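You operate a simulated robot arm through the tools that you are given. There is no shell and no other tool. Be economical: measure what you need, move in short steps, check, and stop when the job is done.

You run a simulated two-armed robot. Do the job below in one go: nothing can be reset, and whatever is moved stays where it is left.

TASK
Pick up the green wrench with one hand, pass it to the other hand and put it on the stub deck middle.
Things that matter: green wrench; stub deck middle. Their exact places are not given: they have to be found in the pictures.

It is judged by the outcome, as a careful person would: the job done as asked, and still so three seconds after it is handed in. It fails if anything else is knocked over, pushed out of place, dropped, spilled or broken.

THE ROBOT
Two 7-joint arms with two-finger parallel grippers on one trunk, on a base that drives. Base frame: it is fixed to the floor where the robot stands at the start and does not move with it; the origin is under the middle of the robot, x ahead of it, y to its left, z up. Lengths are in cm, angles in rad, forces in N, time in s.
The left shoulder is at the start at [6, 14.3, 96.1], the right one opposite. With the tool pointing down near the work surface each hand reaches from about 32 to 74 cm from the robot's upright axis, wherever it stands, measured 20 degrees to its own side. Places, roughly: stub deck middle [-390, -120, 80]. Payload 1.57 kg a hand.
The TCP of each hand is the grasp point between the finger pads, 3 cm short of the fingertips. In the tool frame z runs along the fingers and y along their closing line. Largest opening 11 cm; finger width 2.4, thickness 1.2; the body of the gripper, 4.8 by 11.2 cm, starts 7.8 cm behind the TCP.
Orientation is told as [roll, pitch, yaw] about the base's x, y, z axes, in that order, counted from this pose: with the fingers straight down and closing along the base's y, the tool's x points along the base's -x, its y along +y and its z along -z.

THE INTERFACE
- The arms move only by the tool play_rows. It takes "left_plan", "right_plan" or both (then of equal length, played together; a hand with none holds still); each is a list of rows, each an object (a shift or turn left out is 0, a gripper value left out holds the last) with "travel": the shift along the tool's x, y, z in units of 30 mm (1.0 is 30 mm), a list of three; "dr": the turn, a rotation vector about the tool's x, y, z in units of 4 degrees (1.0 is 4 degrees), a list of three; "grip": the finger opening in cm, from 0 to 11. In form: [{"travel": [x, y, z], "dr": [rx, ry, rz], "grip": grip}, ...]. A call has 1 to 20 rows; each row shifts and turns the commanded pose from where the row before left it, along the tool's axes as they then stand. A call with a number of a shift or a turn outside -1 to 1 is refused whole. Rows are played at 5 a second. More than 5 cm and 0.15 rad between two rows, or a gripper value outside its range, and nothing of the call is played. Where a pose cannot be reached the arm comes as near as it can. A force on the tool above 40 N (or 10 N above the force at the start of the call, whichever is more), or a blocked arm, ends the call early, and 0.2 s more pass. The fingers move at their own pace (about 4.5 cm/s each) and stop on an object; they squeeze with about 20 N. The grip force told is the motor's: it shows also when the fingers shut on nothing. Time passes only in rows, and 0.2 s behind the last, so rows that do not move let the fingers close. It gives the time, the measured TCP pose, the force on the tool (base axes), the opening and the grip force at its end, in the units of the frame above (readings bear some noise), with the torque about the TCP (base axes, N m) and any sound that the robot's microphone picked up.
- Cameras (640 x 400 px; columns grow to the right, rows downward): "scene" is now at [4.61, -1.78, 157.28]; the picture's right is [-0.20, -0.98, 0.00], its down [-0.73, 0.15, -0.67] and it looks along [0.65, -0.14, -0.74] (base axes); focal length 250 px, centre (320, 200). "left" rides on the left gripper at [7, -1.6, -14.1] in its tool frame; the picture's right is [0.23, 0.97, 0.00], its down [-0.86, 0.20, -0.48] and it looks along [-0.47, 0.11, 0.88] (tool axes); focal length 222 px, centre (320, 200). "right" rides on the right gripper at [7, 1.6, -14.1] in its tool frame; the picture's right is [-0.23, 0.97, 0.00], its down [-0.86, -0.20, -0.48] and it looks along [-0.47, -0.11, 0.88] (tool axes); focal length 222 px, centre (320, 200).
- grab_frame(camera): a new picture of that camera. The clock stands still meanwhile.
- slide_trunk(by): slides the trunk up (or, below 0, down) by that many cm; the arms and the scene camera ride with it, the base frame stays. It gives what a move gives, with no picture.
- roll_base(legs): drives the robot by 1 to 6 legs, each [ahead, left, turn to the left] in cm, cm and rad, along the robot's own axes; the way and the turn of a leg run together, so that a leg with both is an arc; at most 150 cm and 3.142 rad a leg. The arms and the cameras ride along, it lands a little off, and it stops where it bumps. It gives what a move gives.
- head_to(pan, tilt): turns the head with the scene camera to pan (to the left, within 1.501 rad either way) and tilt (down, from -0.506 to 1.204), counted from straight ahead of the robot. It gives what a move gives.
- locate(camera, pixels): there is no depth. For up to 12 entries [column, row, z] of the newest picture of that camera ("zoom" is the newest enlarged one), the place [x, y] in the base frame at which the ray of that pixel passes the height z, good to about 0.2 cm. The clock stands still meanwhile.
- zoom(camera, box): a new picture of the part [left, top, right, bottom] of that camera's present view, enlarged. The clock stands still meanwhile.
- finish_job(): hands the job in; it is judged then, once.

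Keep the steps short. Do not move on a guess: measure, check each grasp and each placing, and mend mistakes. In all there are 80 turns and 62 pictures (those below and enlarged ones count). Leave the grippers open and the arms clear of the work at the hand-in unless told otherwise, and finish with a single line.

The tools are called after ">>>" by a JSON object that holds its "api" and its "payload". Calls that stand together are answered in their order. play_rows: Moves the arms, as the interface text tells. Its arguments: {"type":"object","properties":{"left_plan":{"type":"array","items":{"type":"object","properties":{"travel":{"type":"array","items":{"type":"number"}},"dr":{"type":"array","items":{"type":"number"}},"grip":{"type":"number"}}}},"right_plan":{"type":"array","items":{"type":"object","properties":{"travel":{"type":"array","items":{"type":"number"}},"dr":{"type":"array","items":{"type":"number"}},"grip":{"type":"number"}}}}},"required":[]} The other tools are called the same way: slide_trunk (by) slides the trunk up or down; roll_base (legs) drives the base; head_to (pan, tilt) turns the head that bears the scene camera; grab_frame (camera) takes a picture; locate (camera, pixels) gives the place at which the rays of pixels pass given heights; zoom (camera, box) takes an enlarged picture of a part of a camera's view; finish_job () hands the job in.

At the start:

```text
clock: 0.0
left_ee_pos: [44.49, 12.28, 108.63]
left_ee_rot: [0.0, 0.0, 0.0]
left_ft_force: [-0.5, -0.1, -0.6]
left_wrist_torque: [0.02, -0.02, 0.0]
left_width: 10.98
left_gripper_force: 0.1
right_ee_pos: [54.06, -24.89, 112.37]
right_ee_rot: [0.0, -0.002, 0.0]
right_ft_force: [0.2, 0.2, 0.3]
right_wrist_torque: [-0.01, 0.03, 0.0]
right_width: 10.99
right_gripper_force: 0.0
trunk travel left (down, up): [-56.0, 3.0]
robot x, y, heading: [0.01, 0.02, 0.0]
head pan, tilt: [-0.206, 0.84]
```

scene: 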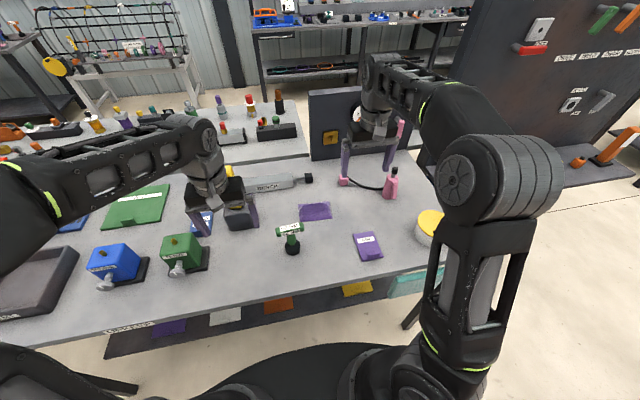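
right: 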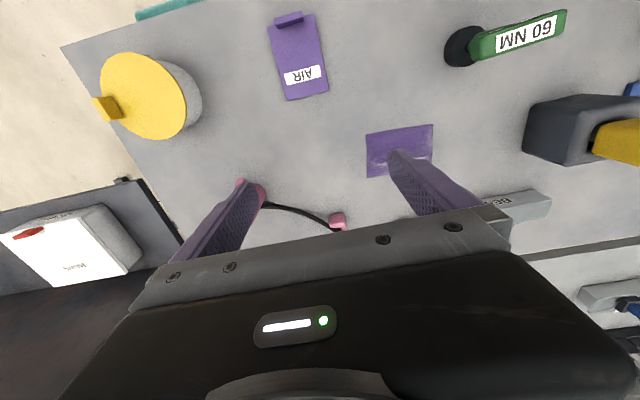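
left: 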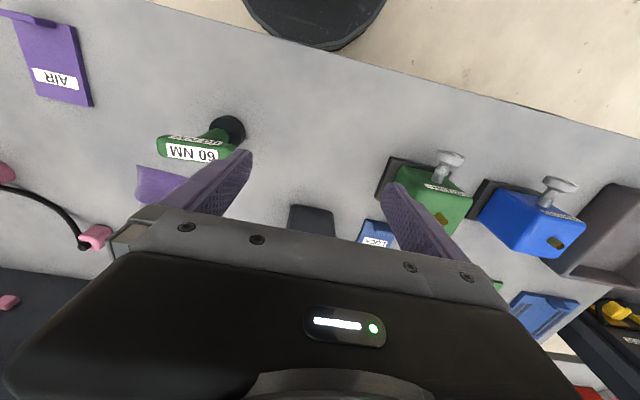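

I see a green thing marked "60 NM" at scene pixel (290,235). I'll enlarge it to see whether it is the wrench, and look at the rest of the table.

>>> {"api": "zoom", "payload": {"camera": "scene", "box": [240, 190, 400, 290]}}

>>> {"api": "zoom", "payload": {"camera": "scene", "box": [0, 90, 320, 290]}}

>>> {"api": "zoom", "payload": {"camera": "left", "box": [120, 90, 280, 190]}}

```text
4.00 times, centred on (320, 240) of scene
```

zoom: 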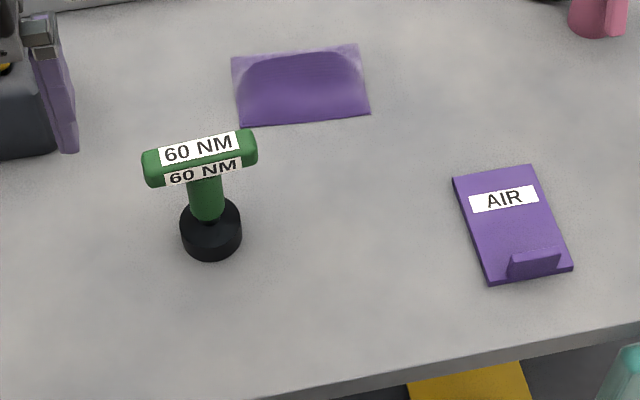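

```text
2.00 times, centred on (160, 190) of scene
```

zoom: 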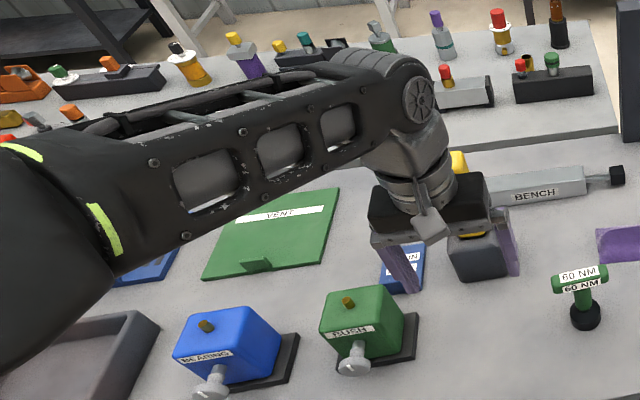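

```text
4.00 times, centred on (200, 140) of left
```

zoom: 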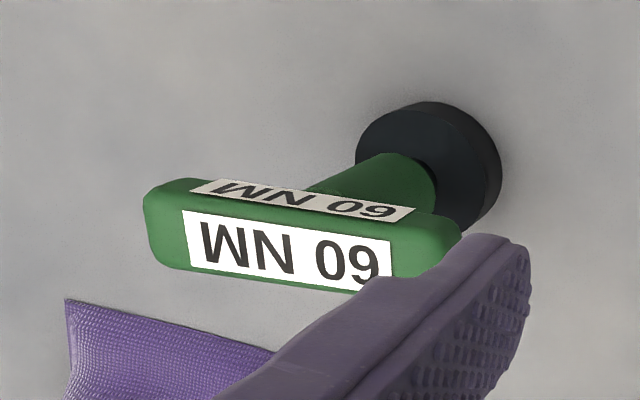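

It is a T-handled wrench ("60 NM") standing on a black foot. I'll measure its base and bar at several heights from two cameras.

>>> {"api": "locate", "payload": {"camera": "scene", "pixels": [[292.5, 253.5, 86], [300, 247, 86], [285, 247, 86], [276.5, 229, 94], [303, 224, 94], [276.5, 229, 97], [303, 224, 97], [276.5, 229, 100], [303, 224, 100]]}}

>>> {"api": "locate", "payload": {"camera": "left", "pixels": [[227, 118, 86], [157, 142, 94], [157, 142, 97], [157, 142, 100], [235, 149, 94], [235, 149, 97], [235, 149, 100]]}}

>>> {"api": "locate", "payload": {"camera": "right", "pixels": [[462, 45, 86], [470, 48, 94], [470, 48, 97], [470, 48, 100], [566, 18, 94], [566, 18, 97], [566, 18, 100]]}}

>>> {"api": "head_to", "payload": {"pan": -1.5, "tilt": 0.4}}

>>> {"api": "grab_frame", "payload": {"camera": "scene"}}

```text
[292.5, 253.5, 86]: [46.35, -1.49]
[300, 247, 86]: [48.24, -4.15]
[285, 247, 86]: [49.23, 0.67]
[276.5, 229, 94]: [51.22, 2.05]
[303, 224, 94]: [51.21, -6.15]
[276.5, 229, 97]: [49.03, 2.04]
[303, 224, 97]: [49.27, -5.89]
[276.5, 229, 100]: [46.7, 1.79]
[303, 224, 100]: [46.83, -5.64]
```

```text
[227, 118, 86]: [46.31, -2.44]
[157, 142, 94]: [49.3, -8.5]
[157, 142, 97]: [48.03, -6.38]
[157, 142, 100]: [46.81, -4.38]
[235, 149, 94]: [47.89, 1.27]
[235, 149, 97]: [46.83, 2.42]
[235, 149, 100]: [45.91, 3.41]
```

```text
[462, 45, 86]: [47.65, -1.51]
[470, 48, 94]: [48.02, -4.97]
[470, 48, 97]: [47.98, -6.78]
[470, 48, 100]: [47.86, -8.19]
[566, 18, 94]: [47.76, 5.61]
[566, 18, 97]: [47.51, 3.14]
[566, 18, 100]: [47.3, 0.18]
```

```text
clock: 1.5
left_ee_pos: [44.41, 12.23, 108.54]
left_ee_rot: [0.0, -0.001, -0.001]
left_ft_force: [0.4, -0.6, 0.2]
left_wrist_torque: [-0.02, 0.02, -0.03]
left_width: 11.0
left_gripper_force: 0.1
right_ee_pos: [54.01, -24.81, 112.31]
right_ee_rot: [0.002, -0.002, 0.0]
right_ft_force: [-0.4, 0.6, 0.5]
right_wrist_torque: [-0.01, -0.01, 0.0]
right_width: 10.97
right_gripper_force: 0.1
trunk travel left (down, up): [-56.0, 3.0]
robot x, y, heading: [-0.16, -0.1, 0.005]
head pan, tilt: [-1.499, 0.4]
```

```text
55 pictures are left
```

scene: 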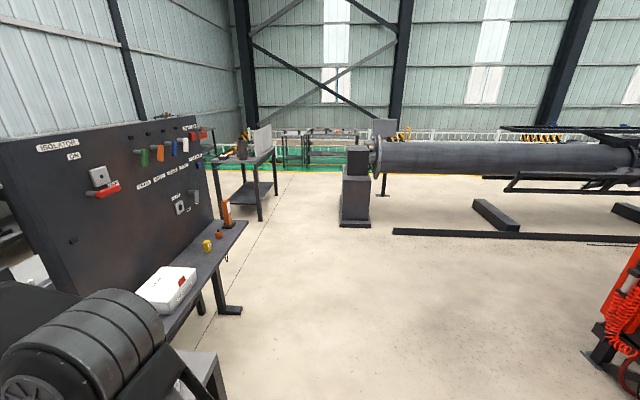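

The wrench is about 11 cm tall. Its bar lies roughly along y, near x≈48, y from -6.5 to 2.5, z≈97. Plan: the right hand takes the right end of the bar with a tilt, and the left hand takes over from above. First I'll turn both hands so the fingers close along x, on the spot and high up.

>>> {"api": "play_rows", "payload": {"right_plan": [{"dr": [0, 0, -1]}, {"dr": [0, 0, -1]}, {"dr": [0, 0, -1]}, {"dr": [0, 0, -1]}, {"dr": [0, 0, -1]}, {"dr": [0, 0, -1]}, {"dr": [0, 0, -1]}, {"dr": [0, 0, -1]}, {"dr": [0, 0, -1]}, {"dr": [0, 0, -1]}, {"dr": [0, 0, -1]}, {"dr": [0, 0, -1]}, {"dr": [0, 0, -1]}, {"dr": [0, 0, -1]}, {"dr": [0, 0, -1]}, {"dr": [0, 0, -1]}, {"dr": [0, 0, -1]}, {"dr": [0, 0, -1]}, {"dr": [0, 0, -1]}, {"dr": [0, 0, -1]}], "left_plan": [{"travel": [0, 0.7, 0]}, {"travel": [0, 0.7, 0]}, {"travel": [0, 0.7, 0]}, {"travel": [0, 0.7, 0]}, {"dr": [0, 0, 1]}, {"dr": [0, 0, 1]}, {"dr": [0, 0, 1]}, {"dr": [0, 0, 1]}, {"dr": [0, 0, 1]}, {"dr": [0, 0, 1]}, {"dr": [0, 0, 1]}, {"dr": [0, 0, 1]}, {"dr": [0, 0, 1]}, {"dr": [0, 0, 1]}, {"dr": [0, 0, 1]}, {"dr": [0, 0, 1]}, {"dr": [0, 0, 1]}, {"dr": [0, 0, 1]}, {"dr": [0, 0, 1]}, {"dr": [0, 0, 1]}]}}

>>> {"api": "head_to", "payload": {"pan": -0.1, "tilt": 0.9}}

>>> {"api": "grab_frame", "payload": {"camera": "scene"}}

```text
clock: 5.7
left_ee_pos: [44.42, 20.58, 108.66]
left_ee_rot: [-0.001, 0.0, -1.119]
left_ft_force: [-0.5, -0.1, 0.2]
left_wrist_torque: [0.0, 0.01, 0.01]
left_width: 11.03
left_gripper_force: 0.0
right_ee_pos: [54.0, -24.87, 112.23]
right_ee_rot: [-0.001, -0.001, 1.398]
right_ft_force: [-0.9, 0.3, 0.6]
right_wrist_torque: [0.0, 0.02, 0.01]
right_width: 11.01
right_gripper_force: 0.0
trunk travel left (down, up): [-56.0, 3.0]
robot x, y, heading: [-0.03, -0.08, -0.001]
head pan, tilt: [-1.499, 0.4]
```

```text
clock: 7.2
left_ee_pos: [44.44, 20.69, 108.65]
left_ee_rot: [0.0, 0.002, -1.116]
left_ft_force: [-0.8, -0.2, 0.0]
left_wrist_torque: [-0.02, 0.03, 0.0]
left_width: 11.0
left_gripper_force: 0.0
right_ee_pos: [53.98, -24.95, 112.31]
right_ee_rot: [-0.002, 0.001, 1.396]
right_ft_force: [0.2, 0.1, -0.3]
right_wrist_torque: [0.0, 0.0, 0.01]
right_width: 10.98
right_gripper_force: 0.1
trunk travel left (down, up): [-56.0, 3.0]
robot x, y, heading: [-0.13, -0.18, -0.003]
head pan, tilt: [-0.099, 0.901]
```

```text
54 pictures are left
```

scene: 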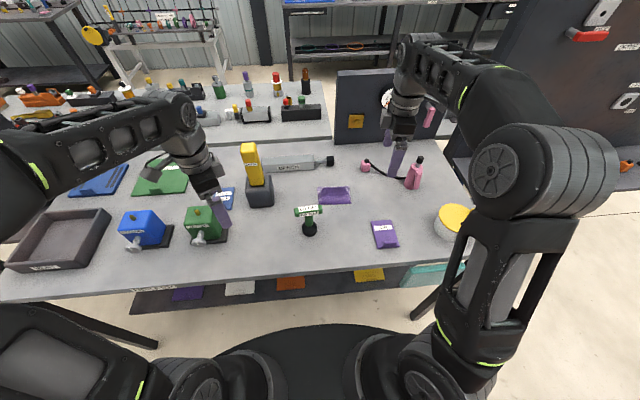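

The scene is clear. I'll finish both turns and bring the right hand to about (48, -13), still high, tilting it so the fingertips lean toward +y.

>>> {"api": "play_rows", "payload": {"right_plan": [{"dr": [0, 0, -1]}, {"dr": [0, 0, -1]}, {"dr": [0, 0, -0.5]}, {"travel": [-0.8, 0.4, 0]}, {"travel": [-0.8, 0.4, 0]}, {"travel": [-0.8, 0.4, 0]}, {"travel": [-0.8, 0.4, 0]}, {"travel": [-0.8, 0.4, 0]}, {"dr": [0, -1, 0]}, {"dr": [0, -1, 0]}, {"dr": [0, -1, 0]}, {"dr": [0, -1, 0]}, {"dr": [0, -1, 0]}, {"dr": [0, -1, 0]}], "left_plan": [{"dr": [0, 0, 1]}, {"dr": [0, 0, 1]}, {"dr": [0, 0, 1]}, {"dr": [0, 0, 1]}, {"dr": [0, 0, 1]}, {"dr": [0, 0, 1]}, {"dr": [0, 0, 0.5]}, {}, {}, {}, {}, {}, {}, {}]}}

>>> {"api": "grab_frame", "payload": {"camera": "right"}}

>>> {"api": "zoom", "payload": {"camera": "scene", "box": [240, 160, 400, 260]}}

>>> {"api": "grab_frame", "payload": {"camera": "left"}}

```text
clock: 10.2
left_ee_pos: [44.58, 20.63, 108.65]
left_ee_rot: [0.0, -0.001, -1.573]
left_ft_force: [0.3, 0.6, 0.9]
left_wrist_torque: [-0.02, 0.02, -0.04]
left_width: 11.03
left_gripper_force: 0.1
right_ee_pos: [48.05, -12.85, 112.27]
right_ee_rot: [-0.002, -0.42, 1.572]
right_ft_force: [-0.5, -0.6, -0.7]
right_wrist_torque: [-0.02, 0.01, 0.0]
right_width: 11.0
right_gripper_force: 0.0
trunk travel left (down, up): [-56.0, 3.0]
robot x, y, heading: [0.04, -0.0, -0.005]
head pan, tilt: [-0.099, 0.901]
```

```text
53 pictures are left
```

right: 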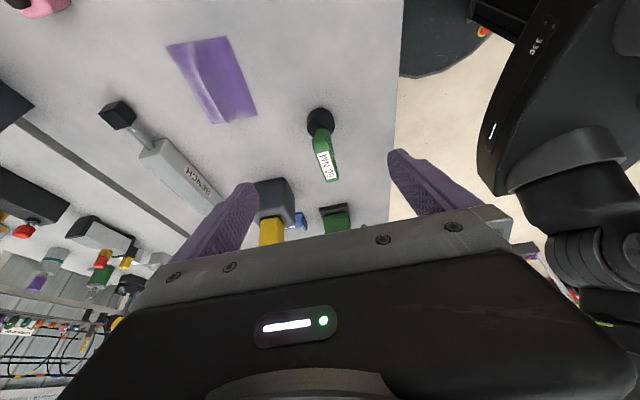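

```text
4.00 times, centred on (320, 210) of scene
```

zoom: 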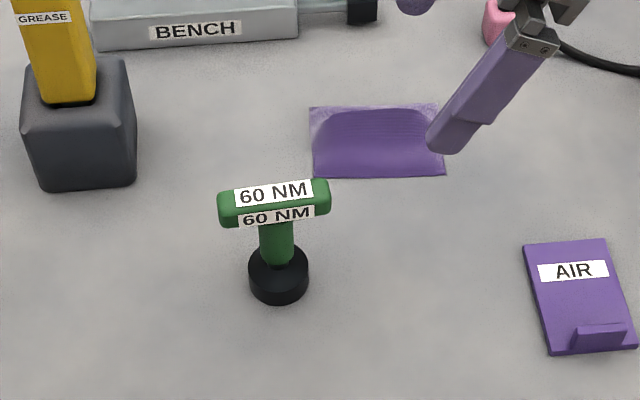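

```text
51 pictures are left
```

left: 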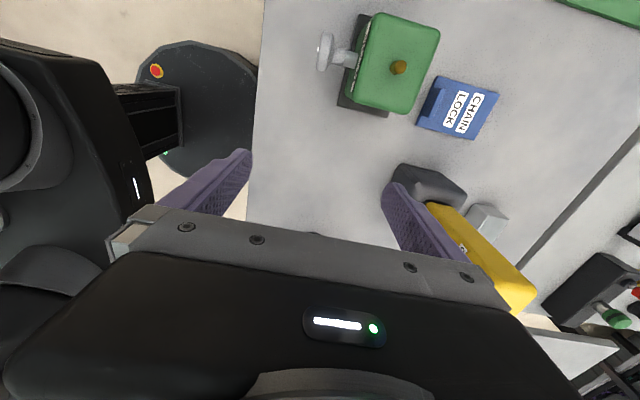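

Enlarging the right camera's view of the wrench for a precise bar position.

>>> {"api": "locate", "payload": {"camera": "zoom", "pixels": [[218, 206, 97], [330, 194, 97], [218, 206, 98], [330, 194, 98], [278, 303, 86], [250, 278, 86], [308, 272, 86], [275, 180, 98]]}}

>>> {"api": "zoom", "payload": {"camera": "right", "box": [250, 90, 410, 190]}}

```text
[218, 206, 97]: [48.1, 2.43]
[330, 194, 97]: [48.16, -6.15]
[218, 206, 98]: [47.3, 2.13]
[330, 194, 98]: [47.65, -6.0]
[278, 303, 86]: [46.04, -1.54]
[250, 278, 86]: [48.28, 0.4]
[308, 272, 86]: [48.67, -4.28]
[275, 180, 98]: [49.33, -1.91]
```

```text
4.00 times, centred on (330, 140) of right
```

zoom: 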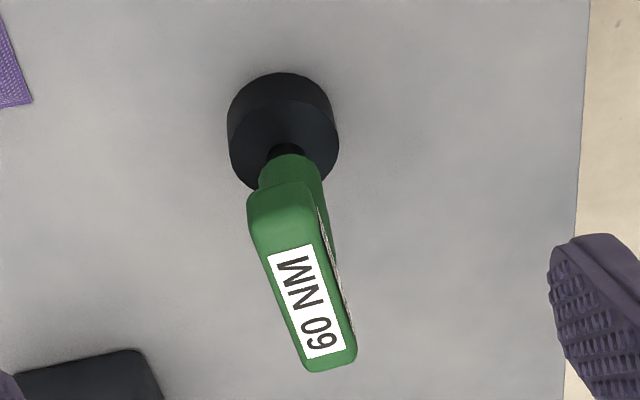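

>>> {"api": "locate", "payload": {"camera": "zoom", "pixels": [[249, 215, 98], [315, 205, 98], [282, 188, 98], [330, 368, 98], [249, 215, 97], [315, 205, 97], [282, 188, 97], [330, 368, 97], [285, 72, 86], [282, 188, 100], [330, 368, 100]]}}

```text
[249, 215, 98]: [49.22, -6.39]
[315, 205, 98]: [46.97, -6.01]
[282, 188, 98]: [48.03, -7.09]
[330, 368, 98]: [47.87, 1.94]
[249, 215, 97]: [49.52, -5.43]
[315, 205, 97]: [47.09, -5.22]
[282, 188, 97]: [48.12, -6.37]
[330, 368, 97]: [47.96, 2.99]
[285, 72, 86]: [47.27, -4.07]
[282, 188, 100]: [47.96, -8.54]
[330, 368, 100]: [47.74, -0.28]
```

The bar is consistent at x≈48.1, y −6.3…2.5, z≈97.2, width ≈2.3. The right hand approaches the −y end along its tilted axis, with the fingers still open.

>>> {"api": "play_rows", "payload": {"right_plan": [{"travel": [-0.37, 0, 0], "grip": 7}, {"travel": [0, 0, 0.667]}, {"travel": [0, 0, 0.667]}, {"travel": [0, 0, 0.667]}, {"travel": [0, 0, 0.667]}, {"travel": [0, 0, 0.667]}, {"travel": [0, 0, 0.667]}, {"travel": [0, 0, 0.667]}, {"travel": [0, 0, 0.667]}, {}]}}

>>> {"api": "grab_frame", "payload": {"camera": "right"}}

>>> {"api": "zoom", "payload": {"camera": "scene", "box": [240, 150, 400, 250]}}

```text
clock: 12.4
left_ee_pos: [44.4, 20.74, 108.51]
left_ee_rot: [0.002, 0.0, -1.57]
left_ft_force: [-0.3, -0.3, -1.5]
left_wrist_torque: [0.02, -0.01, 0.01]
left_width: 10.99
left_gripper_force: 0.1
right_ee_pos: [48.03, -5.19, 98.14]
right_ee_rot: [-0.001, -0.418, 1.572]
right_ft_force: [0.0, -0.4, 0.3]
right_wrist_torque: [0.05, 0.01, 0.01]
right_width: 7.01
right_gripper_force: 0.1
trunk travel left (down, up): [-56.0, 3.0]
robot x, y, heading: [0.11, -0.32, -0.0]
head pan, tilt: [-0.099, 0.901]
```

```text
49 pictures are left
```

right: 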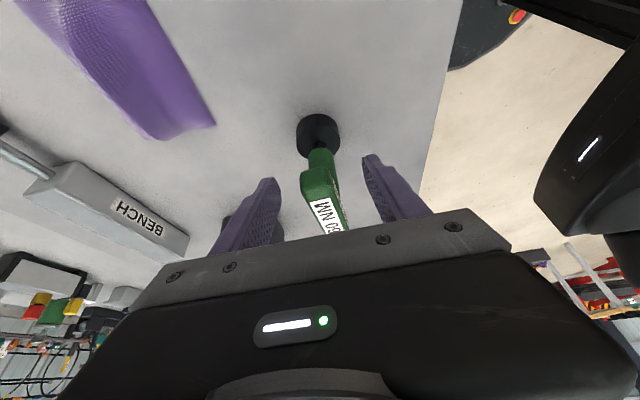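

```text
4.00 times, centred on (320, 200) of scene
```

zoom: 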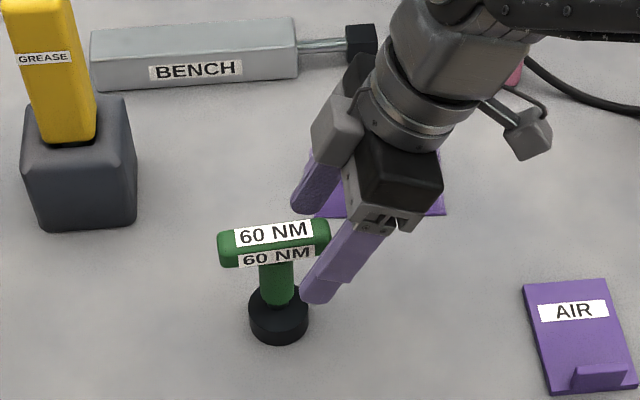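

The fingers straddle the right end of the bar, about centred. Closing now.

>>> {"api": "play_rows", "payload": {"right_plan": [{"grip": 4}, {"grip": 3}, {"grip": 2}, {"grip": 1}, {"grip": 0}, {"grip": 0}, {"grip": 0}, {"grip": 0}]}}

>>> {"api": "zoom", "payload": {"camera": "scene", "box": [240, 150, 400, 250]}}

```text
clock: 14.2
left_ee_pos: [44.4, 20.71, 108.66]
left_ee_rot: [-0.001, 0.001, -1.572]
left_ft_force: [0.3, 0.6, -1.1]
left_wrist_torque: [0.01, -0.02, 0.01]
left_width: 11.01
left_gripper_force: 0.0
right_ee_pos: [47.99, -5.14, 98.26]
right_ee_rot: [-0.003, -0.42, 1.572]
right_ft_force: [-0.5, -0.9, 0.1]
right_wrist_torque: [-0.02, 0.14, 0.06]
right_width: 2.37
right_gripper_force: 19.4
trunk travel left (down, up): [-56.0, 3.0]
robot x, y, heading: [-0.02, -0.03, -0.003]
head pan, tilt: [-0.099, 0.901]
```

```text
4.00 times, centred on (320, 200) of scene
```

zoom: 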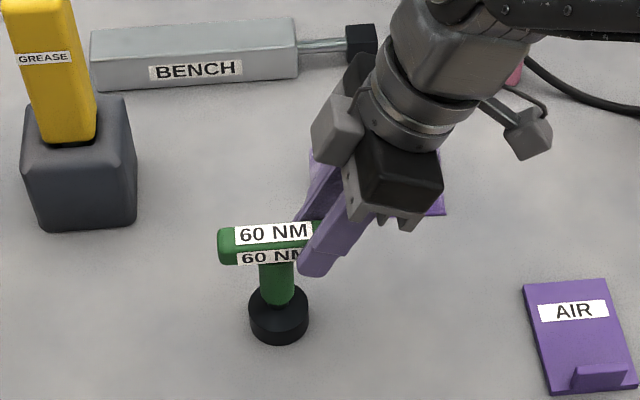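

Held at width 2.37. Lifting straight up, slowly, by 12 cm.

>>> {"api": "play_rows", "payload": {"right_plan": [{"travel": [-0.1, 0, -0.23]}, {"travel": [-0.1, 0, -0.23]}, {"travel": [-0.163, 0, -0.365]}, {"travel": [-0.163, 0, -0.365]}, {"travel": [-0.163, 0, -0.365]}, {"travel": [-0.163, 0, -0.365]}, {"travel": [-0.163, 0, -0.365]}, {"travel": [-0.163, 0, -0.365]}, {"travel": [-0.163, 0, -0.365]}, {"travel": [-0.163, 0, -0.365]}, {}]}}

>>> {"api": "grab_frame", "payload": {"camera": "scene"}}

>>> {"api": "zoom", "payload": {"camera": "scene", "box": [240, 90, 400, 190]}}

```text
clock: 16.6
left_ee_pos: [44.5, 20.7, 108.6]
left_ee_rot: [0.0, -0.001, -1.572]
left_ft_force: [-0.7, 1.2, 0.2]
left_wrist_torque: [0.0, -0.03, -0.01]
left_width: 10.99
left_gripper_force: 0.0
right_ee_pos: [48.04, -5.17, 109.17]
right_ee_rot: [0.0, -0.418, 1.571]
right_ft_force: [0.4, 0.1, -3.3]
right_wrist_torque: [-0.08, -0.02, -0.01]
right_width: 2.37
right_gripper_force: 20.0
trunk travel left (down, up): [-56.0, 3.0]
robot x, y, heading: [-0.02, 0.22, 0.0]
head pan, tilt: [-0.099, 0.901]
```

```text
46 pictures are left
```

scene: 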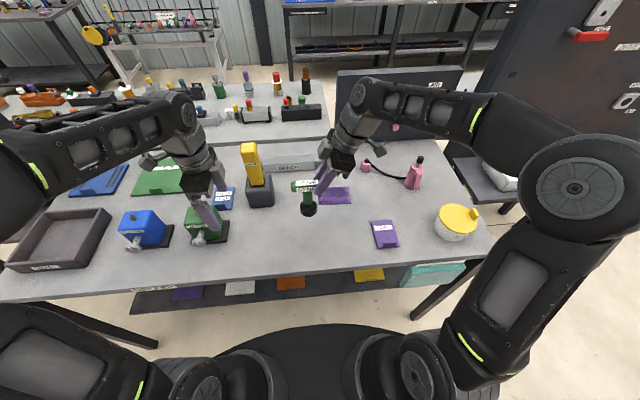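

```text
4.00 times, centred on (320, 140) of scene
```

zoom: 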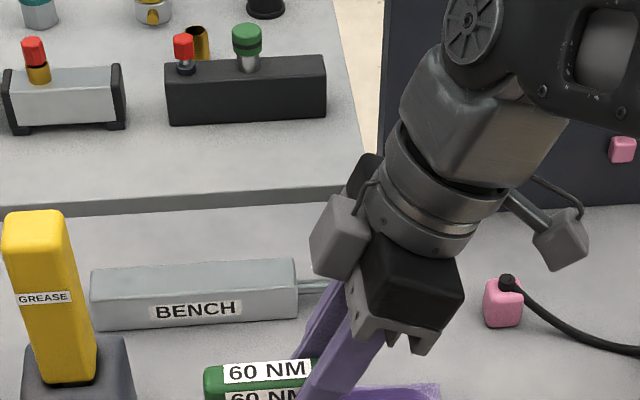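

The wrench hangs level; the load is about 3.3 N. Before bringing the left hand in, I'll check how far the grey blocks stick out of the gripper bodies, for hand-to-hand clearance.

>>> {"api": "locate", "payload": {"camera": "zoom", "pixels": [[312, 240, 118], [312, 240, 121], [312, 240, 124], [335, 200, 121], [335, 200, 124], [365, 280, 118], [365, 280, 121], [460, 290, 118], [205, 390, 108], [320, 368, 109]]}}

>>> {"api": "zoom", "payload": {"camera": "scene", "box": [130, 120, 290, 220]}}

>>> {"api": "grab_frame", "payload": {"camera": "left"}}

```text
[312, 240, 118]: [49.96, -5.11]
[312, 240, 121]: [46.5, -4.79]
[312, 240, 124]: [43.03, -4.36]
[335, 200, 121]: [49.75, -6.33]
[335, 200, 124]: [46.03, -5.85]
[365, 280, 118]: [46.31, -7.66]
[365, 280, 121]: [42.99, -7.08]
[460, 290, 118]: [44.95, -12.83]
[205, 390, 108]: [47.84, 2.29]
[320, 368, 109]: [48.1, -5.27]
```

```text
4.00 times, centred on (210, 170) of scene
```

zoom: 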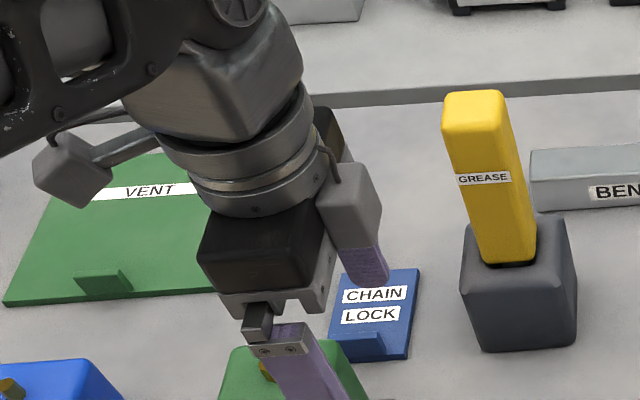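

```text
43 pictures are left
```

left: 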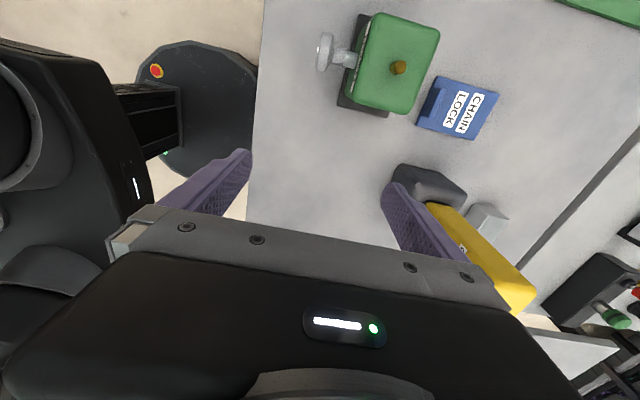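

>>> {"api": "locate", "payload": {"camera": "zoom", "pixels": [[382, 215, 117], [382, 215, 120], [382, 215, 123], [320, 200, 117], [320, 200, 120], [350, 250, 117], [350, 250, 120], [325, 260, 117], [197, 255, 117]]}}

```text
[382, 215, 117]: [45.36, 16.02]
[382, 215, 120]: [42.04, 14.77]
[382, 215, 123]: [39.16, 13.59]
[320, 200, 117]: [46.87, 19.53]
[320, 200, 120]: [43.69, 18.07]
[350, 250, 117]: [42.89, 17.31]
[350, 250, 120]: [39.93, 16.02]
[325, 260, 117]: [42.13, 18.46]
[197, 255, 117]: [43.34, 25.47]
```

The grey blocks stick out about 5.5 cm on each hand's inner side, so a vertical left hand would hit the right one. I'll tilt the left hand 20° outward too, which leaves about 3 cm gap, and bring it to a standoff 12 cm back from the bar.

>>> {"api": "play_rows", "payload": {"left_plan": [{"dr": [0, -1, 0], "grip": 7}, {"dr": [0, -1, 0]}, {"dr": [0, -1, 0]}, {"dr": [0, -1, 0]}, {"dr": [0, -1, 0]}, {"travel": [-0.27, 0, -0.74]}, {"travel": [-0.27, 0, -0.74]}, {"travel": [-0.27, 0, -0.74]}, {"travel": [-0.27, 0, -0.74]}, {"travel": [-0.27, 0, -0.74]}, {"travel": [-0.703, 0.171, 0.256]}, {"travel": [-0.703, 0.171, 0.256]}, {"travel": [-0.703, 0.171, 0.256]}, {"travel": [-0.703, 0.171, 0.256]}, {"travel": [-0.703, 0.171, 0.256]}, {"travel": [-0.703, 0.171, 0.256]}, {"travel": [-0.703, 0.171, 0.256]}, {}]}}

>>> {"api": "zoom", "payload": {"camera": "scene", "box": [220, 80, 420, 205]}}

>>> {"api": "grab_frame", "payload": {"camera": "left"}}

```text
clock: 20.4
left_ee_pos: [47.56, 3.48, 116.51]
left_ee_rot: [-0.002, -0.349, -1.571]
left_ft_force: [0.3, -0.1, 0.1]
left_wrist_torque: [0.0, -0.02, -0.02]
left_width: 6.99
left_gripper_force: 0.0
left hand out of reach, approached as far as the arm can: row 9, 10
right_ee_pos: [47.93, -5.27, 109.18]
right_ee_rot: [-0.001, -0.421, 1.57]
right_ft_force: [-0.5, -0.6, -2.3]
right_wrist_torque: [-0.07, 0.01, -0.01]
right_width: 2.38
right_gripper_force: 19.8
trunk travel left (down, up): [-56.0, 3.0]
robot x, y, heading: [0.34, 0.12, 0.005]
head pan, tilt: [-0.099, 0.901]
```

```text
3.20 times, centred on (320, 142) of scene
```

zoom: 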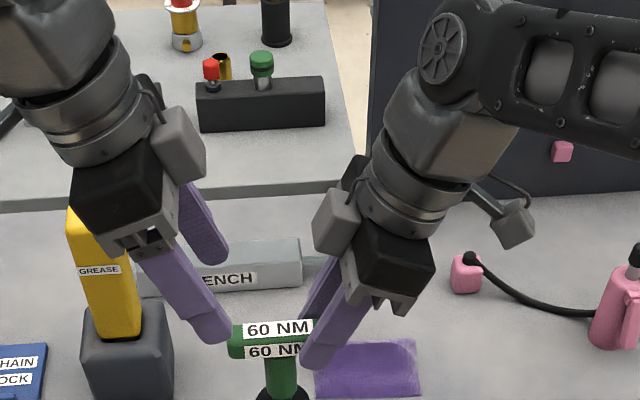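

```text
41 pictures are left
```

left: 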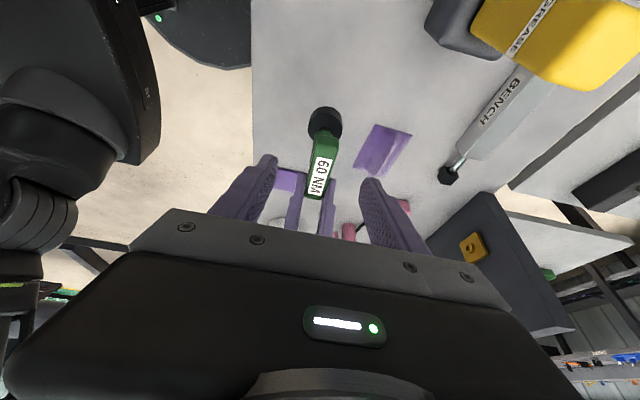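

The left hand lines up on the bar, which sits between its fingertips in the left picture at about (318,160). I'll advance along its axis and stop about 2 cm short to check.

>>> {"api": "play_rows", "payload": {"left_plan": [{"travel": [0, 0.06, 0.4]}, {"travel": [0, 0.06, 0.4]}, {"travel": [0, 0, 0.4]}, {"travel": [0, 0, 0.4]}, {"travel": [0, 0, 0.4]}, {}]}}

>>> {"api": "zoom", "payload": {"camera": "scene", "box": [220, 80, 420, 205]}}

>>> {"api": "zoom", "payload": {"camera": "left", "box": [200, 80, 440, 230]}}

```text
clock: 21.8
left_ee_pos: [47.83, 1.54, 111.0]
left_ee_rot: [0.001, -0.348, -1.572]
left_ft_force: [-0.8, 0.1, 0.6]
left_wrist_torque: [0.01, 0.01, -0.01]
left_width: 7.01
left_gripper_force: 0.1
right_ee_pos: [47.89, -5.19, 109.31]
right_ee_rot: [-0.001, -0.419, 1.571]
right_ft_force: [1.0, 0.8, -2.8]
right_wrist_torque: [-0.08, 0.0, 0.02]
right_width: 2.38
right_gripper_force: 20.4
trunk travel left (down, up): [-56.0, 3.0]
robot x, y, heading: [0.01, 0.24, -0.001]
head pan, tilt: [-0.099, 0.901]
```

```text
3.20 times, centred on (320, 142) of scene
```

zoom: 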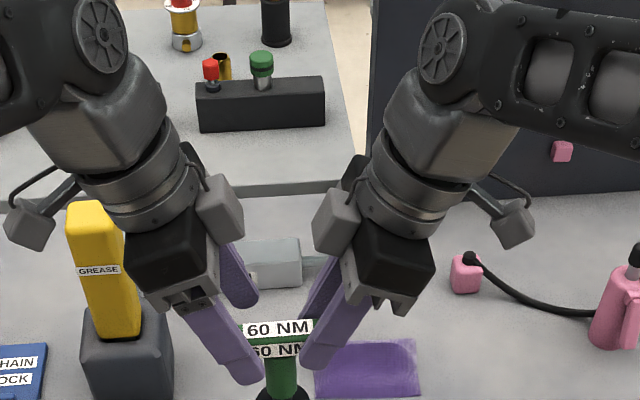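

```text
2.67 times, centred on (320, 155) of left
```

zoom: 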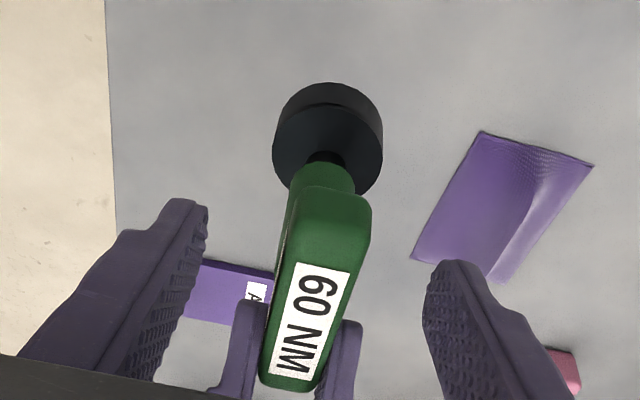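

The gap between the blocks is still a few cm and the bar is centred. I'll advance the last 1.9 cm and close the left hand gently.

>>> {"api": "play_rows", "payload": {"left_plan": [{"travel": [0, 0, 0.33]}, {"travel": [0, 0, 0.32]}, {}, {"grip": 5}, {"grip": 4}, {"grip": 3}, {"grip": 2}, {"grip": 1}, {"grip": 0}, {"grip": 0}, {"grip": 0}]}}

>>> {"api": "zoom", "payload": {"camera": "scene", "box": [220, 105, 420, 230]}}

```text
clock: 24.2
left_ee_pos: [47.94, 0.88, 109.06]
left_ee_rot: [-0.001, -0.347, -1.572]
left_ft_force: [0.8, 7.2, -1.0]
left_wrist_torque: [0.12, -0.04, 0.04]
left_width: 2.37
left_gripper_force: 20.5
right_ee_pos: [47.99, -5.35, 109.23]
right_ee_rot: [-0.002, -0.418, 1.572]
right_ft_force: [0.1, -5.7, -1.6]
right_wrist_torque: [-0.22, 0.06, 0.03]
right_width: 2.37
right_gripper_force: 19.6
trunk travel left (down, up): [-56.0, 3.0]
robot x, y, heading: [0.08, -0.29, -0.002]
head pan, tilt: [-0.099, 0.901]
```

```text
3.20 times, centred on (320, 168) of scene
```

zoom: 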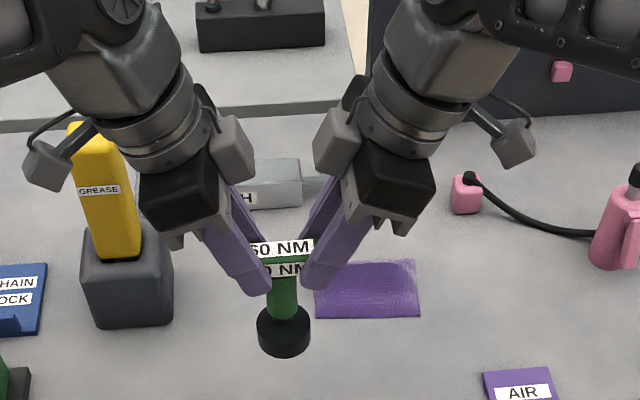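

Both hands hold the bar (2.37 each). I'll open the right hand and back it out along its own axis.

>>> {"api": "play_rows", "payload": {"right_plan": [{"grip": 3}, {"grip": 4}, {"grip": 6}, {"grip": 6}, {"grip": 6}, {"travel": [0, 0, -0.5]}, {"travel": [0, 0, -0.7]}, {"travel": [0, 0, -0.7]}, {"travel": [0.3, 0, -0.7]}, {"travel": [0.6, 0, -0.5]}, {"travel": [0.8, 0, 0]}, {}]}}

>>> {"api": "grab_frame", "payload": {"camera": "scene"}}

>>> {"api": "zoom", "payload": {"camera": "scene", "box": [220, 105, 420, 230]}}

```text
clock: 26.8
left_ee_pos: [47.89, 0.9, 109.14]
left_ee_rot: [0.0, -0.348, -1.57]
left_ft_force: [1.1, -0.5, -2.7]
left_wrist_torque: [0.05, -0.01, 0.01]
left_width: 2.38
left_gripper_force: 19.6
right_ee_pos: [48.05, -13.57, 115.68]
right_ee_rot: [-0.003, -0.42, 1.571]
right_ft_force: [0.7, 0.0, -0.4]
right_wrist_torque: [-0.04, -0.02, 0.0]
right_width: 6.0
right_gripper_force: 0.0
trunk travel left (down, up): [-56.0, 3.0]
robot x, y, heading: [0.08, 0.1, -0.002]
head pan, tilt: [-0.099, 0.901]
```

```text
37 pictures are left
```

scene: 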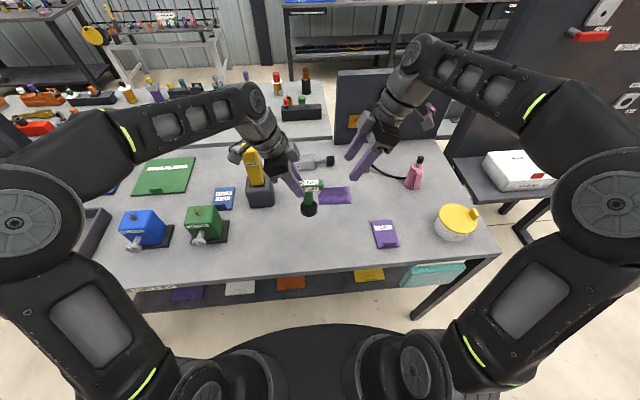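

```text
3.20 times, centred on (320, 168) of scene
```

zoom: 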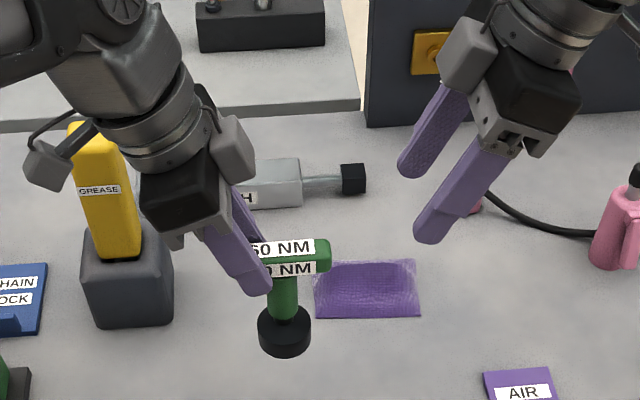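

The handover is done: the left hand alone holds the wrench, and it hangs upright. Now I'll back straight away from the table and look around for the way and the stub deck.

>>> {"api": "roll_base", "payload": {"legs": [[-50, 0, 0]]}}

>>> {"api": "head_to", "payload": {"pan": -1.5, "tilt": 0.4}}

>>> {"api": "grab_frame", "payload": {"camera": "scene"}}

>>> {"api": "head_to", "payload": {"pan": 1.5, "tilt": 0.4}}

>>> {"api": "grab_frame", "payload": {"camera": "scene"}}

```text
clock: 29.7
left_ee_pos: [-2.24, 0.71, 109.12]
left_ee_rot: [-0.002, -0.349, -1.574]
left_ft_force: [0.0, -0.4, -2.5]
left_wrist_torque: [0.04, -0.02, 0.0]
left_width: 2.38
left_gripper_force: 19.7
right_ee_pos: [-2.32, -13.62, 115.61]
right_ee_rot: [-0.002, -0.419, 1.566]
right_ft_force: [0.2, -0.4, 0.2]
right_wrist_torque: [-0.04, -0.06, -0.02]
right_width: 5.99
right_gripper_force: 0.1
trunk travel left (down, up): [-56.0, 3.0]
robot x, y, heading: [-50.3, -0.0, -0.01]
head pan, tilt: [-0.099, 0.901]
```

```text
clock: 31.3
left_ee_pos: [-2.15, 0.83, 109.01]
left_ee_rot: [0.002, -0.348, -1.574]
left_ft_force: [-0.3, -0.1, -2.1]
left_wrist_torque: [0.06, 0.0, 0.01]
left_width: 2.37
left_gripper_force: 20.8
right_ee_pos: [-2.25, -13.67, 115.65]
right_ee_rot: [-0.001, -0.419, 1.568]
right_ft_force: [-0.5, 0.3, 0.6]
right_wrist_torque: [-0.03, 0.0, -0.01]
right_width: 5.99
right_gripper_force: 0.0
trunk travel left (down, up): [-56.0, 3.0]
robot x, y, heading: [-49.93, 0.16, -0.006]
head pan, tilt: [-1.499, 0.4]
```

```text
35 pictures are left
```

scene: 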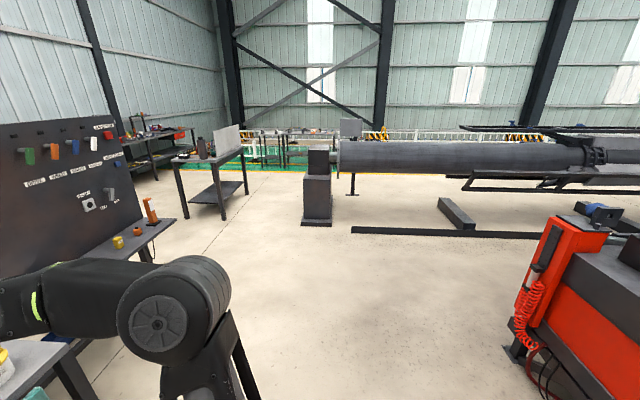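

```text
clock: 33.9
left_ee_pos: [-2.27, 0.86, 109.08]
left_ee_rot: [0.0, -0.352, -1.574]
left_ft_force: [-0.6, -0.4, -2.8]
left_wrist_torque: [0.06, 0.03, 0.01]
left_width: 2.37
left_gripper_force: 20.2
right_ee_pos: [-2.2, -13.61, 115.48]
right_ee_rot: [-0.001, -0.42, 1.567]
right_ft_force: [-0.4, -0.1, -0.3]
right_wrist_torque: [0.0, -0.01, 0.01]
right_width: 5.98
right_gripper_force: 0.1
trunk travel left (down, up): [-56.0, 3.0]
robot x, y, heading: [-49.99, -0.19, -0.004]
head pan, tilt: [1.499, 0.4]
```

```text
34 pictures are left
```

scene: 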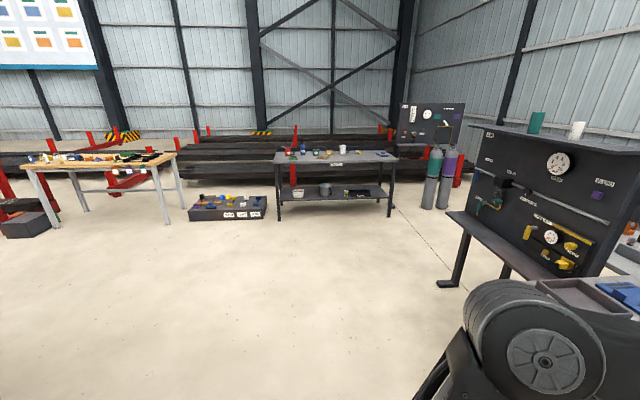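

There is plenty of open floor on the left. I'll turn left 1.57 rad on the spot, then look further around.

>>> {"api": "roll_base", "payload": {"legs": [[0, 0, 1.57]]}}

>>> {"api": "head_to", "payload": {"pan": 1.4, "tilt": 0.4}}

>>> {"api": "grab_frame", "payload": {"camera": "scene"}}

```text
clock: 38.1
left_ee_pos: [-51.2, 48.07, 109.04]
left_ee_rot: [0.001, -0.349, 0.003]
left_ft_force: [-0.2, 0.7, -2.7]
left_wrist_torque: [0.03, 0.07, 0.0]
left_width: 2.41
left_gripper_force: 20.2
right_ee_pos: [-36.74, 48.26, 115.66]
right_ee_rot: [-0.001, -0.418, -3.139]
right_ft_force: [-0.1, 0.4, 0.1]
right_wrist_torque: [0.01, 0.01, 0.01]
right_width: 5.99
right_gripper_force: 0.0
trunk travel left (down, up): [-56.0, 3.0]
robot x, y, heading: [-49.94, 0.35, 1.578]
head pan, tilt: [1.499, 0.4]
```

```text
clock: 38.8
left_ee_pos: [-51.17, 48.03, 109.05]
left_ee_rot: [0.001, -0.348, 0.002]
left_ft_force: [0.6, 0.2, -2.6]
left_wrist_torque: [0.01, 0.07, -0.02]
left_width: 2.38
left_gripper_force: 20.0
right_ee_pos: [-36.75, 48.16, 115.57]
right_ee_rot: [-0.001, -0.421, -3.139]
right_ft_force: [0.4, -0.5, -0.5]
right_wrist_torque: [0.02, -0.03, -0.03]
right_width: 6.0
right_gripper_force: 0.0
trunk travel left (down, up): [-56.0, 3.0]
robot x, y, heading: [-50.03, 0.04, 1.574]
head pan, tilt: [1.4, 0.4]
```

```text
33 pictures are left
```

scene: 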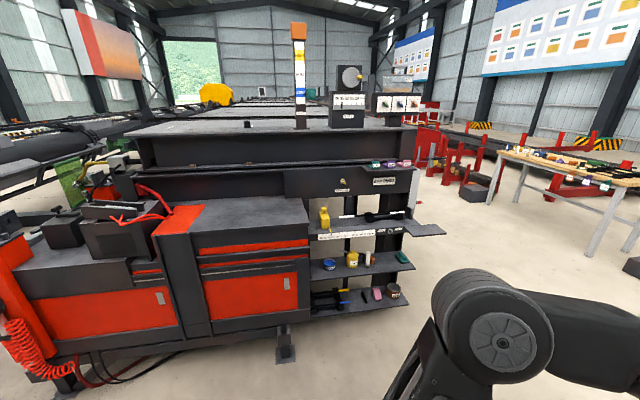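

The rough place of the stub deck, (-390, -120, 80), should appear near pixel (170,155). Enlarging that.

>>> {"api": "zoom", "payload": {"camera": "scene", "box": [40, 90, 280, 240]}}

>>> {"api": "zoom", "payload": {"camera": "scene", "box": [260, 130, 460, 255]}}

>>> {"api": "locate", "payload": {"camera": "scene", "pixels": [[306, 198, 86], [195, 155, 100], [120, 195, 86], [283, 332, 10], [425, 230, 80], [445, 233, 80], [320, 238, 80]]}}

```text
2.67 times, centred on (160, 165) of scene
```

zoom: 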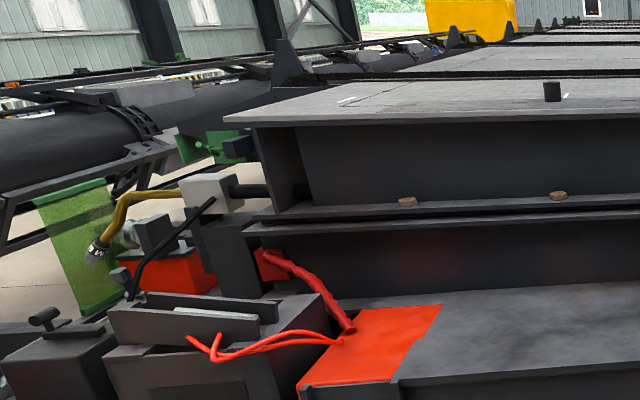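

```text
3.20 times, centred on (360, 192) of scene
```

zoom: 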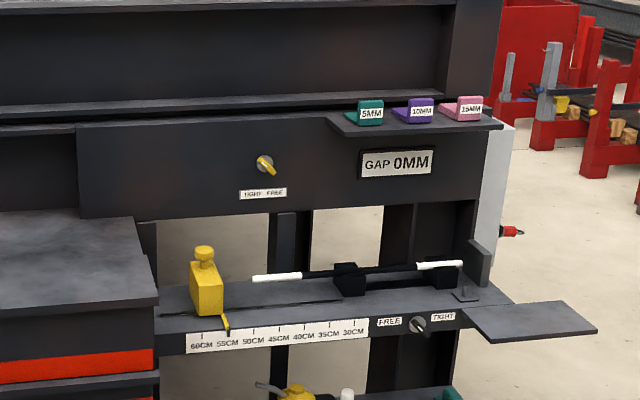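

```text
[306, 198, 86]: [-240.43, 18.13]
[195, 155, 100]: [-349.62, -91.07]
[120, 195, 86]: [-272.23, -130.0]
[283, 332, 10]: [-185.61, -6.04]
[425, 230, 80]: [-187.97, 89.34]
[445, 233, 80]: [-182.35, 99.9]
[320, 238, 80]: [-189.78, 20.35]
```

The deck lies behind the near red cabinets, on the far side from here. There is a free corridor between the cabinets (corner ≈(-169,-122)) and the pipe rails (y≈-270). I'll turn to face −x, shift sideways to y≈-190, and look along it.

>>> {"api": "roll_base", "payload": {"legs": [[0, 0, 1.57], [0, 95, 0], [0, 95, 0]]}}

>>> {"api": "head_to", "payload": {"pan": 0, "tilt": 0.35}}

>>> {"api": "grab_frame", "payload": {"camera": "scene"}}

```text
clock: 52.2
left_ee_pos: [-98.4, -192.25, 109.03]
left_ee_rot: [0.001, -0.351, 1.568]
left_ft_force: [0.1, 0.4, -2.7]
left_wrist_torque: [-0.08, 0.01, -0.01]
left_width: 2.37
left_gripper_force: 19.8
right_ee_pos: [-98.43, -177.79, 115.6]
right_ee_rot: [-0.002, -0.421, -1.577]
right_ft_force: [0.0, 0.3, -0.6]
right_wrist_torque: [0.0, 0.01, 0.01]
right_width: 6.02
right_gripper_force: 0.1
trunk travel left (down, up): [-56.0, 3.0]
robot x, y, heading: [-50.25, -192.05, 3.137]
head pan, tilt: [1.4, 0.4]
```

```text
clock: 53.7
left_ee_pos: [-98.43, -192.15, 109.09]
left_ee_rot: [0.0, -0.351, 1.566]
left_ft_force: [0.4, -0.2, -1.9]
left_wrist_torque: [-0.08, 0.0, 0.04]
left_width: 2.37
left_gripper_force: 20.4
right_ee_pos: [-98.44, -177.84, 115.6]
right_ee_rot: [-0.003, -0.419, -1.576]
right_ft_force: [-0.7, -0.6, -0.2]
right_wrist_torque: [0.0, 0.01, 0.02]
right_width: 6.0
right_gripper_force: 0.1
trunk travel left (down, up): [-56.0, 3.0]
robot x, y, heading: [-50.57, -191.97, 3.131]
head pan, tilt: [0.0, 0.351]
```

```text
30 pictures are left
```

scene: 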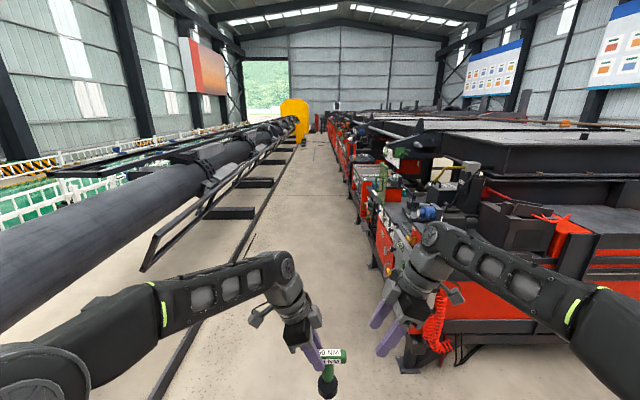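

The deck should be near pixel (373,170). Enlarging.

>>> {"api": "zoom", "payload": {"camera": "scene", "box": [320, 120, 480, 220]}}

>>> {"api": "locate", "payload": {"camera": "scene", "pixels": [[388, 278, 0], [372, 225, 0], [350, 185, 0], [240, 205, 0], [150, 270, 0]]}}

```text
4.00 times, centred on (400, 170) of scene
```

zoom: 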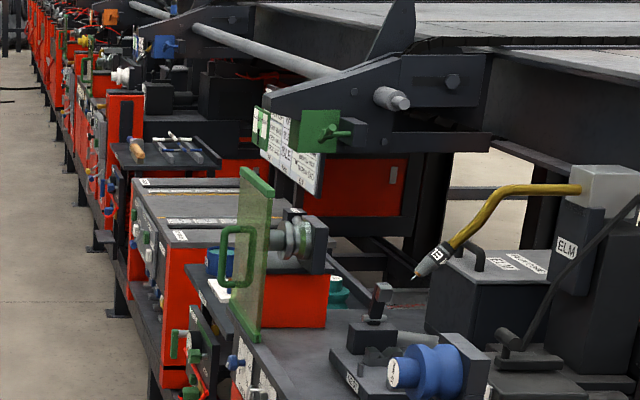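

```text
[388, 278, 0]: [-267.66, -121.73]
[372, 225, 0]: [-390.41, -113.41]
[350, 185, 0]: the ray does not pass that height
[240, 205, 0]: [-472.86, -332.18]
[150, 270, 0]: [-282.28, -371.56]
```

The grey-topped cabinet beyond the green gate is at the right place. The corridor is free, so I'll drive ahead to about x=-330 and look to the right.

>>> {"api": "roll_base", "payload": {"legs": [[140, 0, 0], [135, 0, 0]]}}

>>> {"api": "head_to", "payload": {"pan": -0.9, "tilt": 0.6}}

>>> {"api": "grab_frame", "payload": {"camera": "scene"}}

```text
clock: 67.0
left_ee_pos: [-372.69, -185.22, 109.01]
left_ee_rot: [-0.001, -0.349, 1.539]
left_ft_force: [-0.2, 0.2, -1.8]
left_wrist_torque: [-0.06, 0.01, -0.02]
left_width: 2.4
left_gripper_force: 20.5
right_ee_pos: [-372.2, -170.87, 115.58]
right_ee_rot: [-0.001, -0.419, -1.603]
right_ft_force: [-0.8, -0.7, 0.2]
right_wrist_torque: [0.0, -0.04, 0.01]
right_width: 6.02
right_gripper_force: 0.1
trunk travel left (down, up): [-56.0, 3.0]
robot x, y, heading: [-324.05, -185.88, 3.108]
head pan, tilt: [0.0, 0.351]
```

```text
clock: 68.2
left_ee_pos: [-372.66, -185.32, 109.07]
left_ee_rot: [0.0, -0.35, 1.538]
left_ft_force: [0.3, 0.0, -2.1]
left_wrist_torque: [-0.06, -0.02, 0.03]
left_width: 2.37
left_gripper_force: 20.3
right_ee_pos: [-372.22, -170.77, 115.52]
right_ee_rot: [-0.003, -0.418, -1.601]
right_ft_force: [0.1, -0.2, -0.2]
right_wrist_torque: [0.01, 0.02, 0.01]
right_width: 6.0
right_gripper_force: 0.3
trunk travel left (down, up): [-56.0, 3.0]
robot x, y, heading: [-324.61, -185.91, 3.104]
head pan, tilt: [-0.901, 0.6]
```

```text
28 pictures are left
```

scene: 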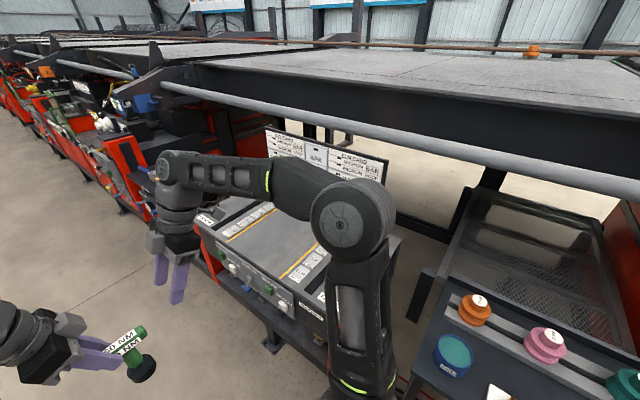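

The deck lies at about (290,240) with yellow dividing lines, and a labelled board behind it. Enlarging and measuring it.

>>> {"api": "zoom", "payload": {"camera": "scene", "box": [180, 120, 420, 320]}}

>>> {"api": "locate", "payload": {"camera": "scene", "pixels": [[218, 238, 80], [320, 290, 80], [232, 237, 80], [270, 212, 80], [290, 275, 80], [330, 248, 80], [265, 245, 80]]}}

```text
2.00 times, centred on (300, 220) of scene
```

zoom: 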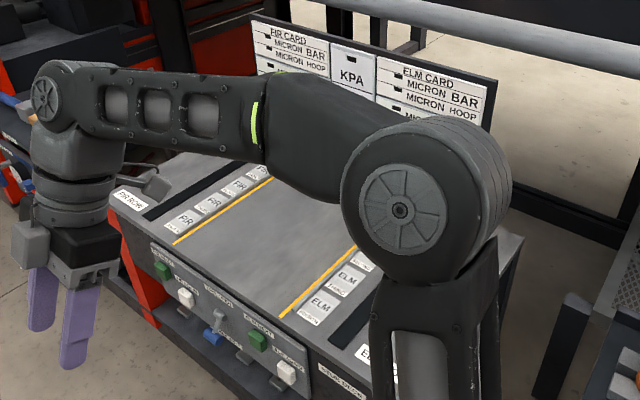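

```text
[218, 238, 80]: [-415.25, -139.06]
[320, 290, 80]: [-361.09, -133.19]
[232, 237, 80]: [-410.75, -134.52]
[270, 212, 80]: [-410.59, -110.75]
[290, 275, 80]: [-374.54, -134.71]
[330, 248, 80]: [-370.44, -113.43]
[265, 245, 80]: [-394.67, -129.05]
```

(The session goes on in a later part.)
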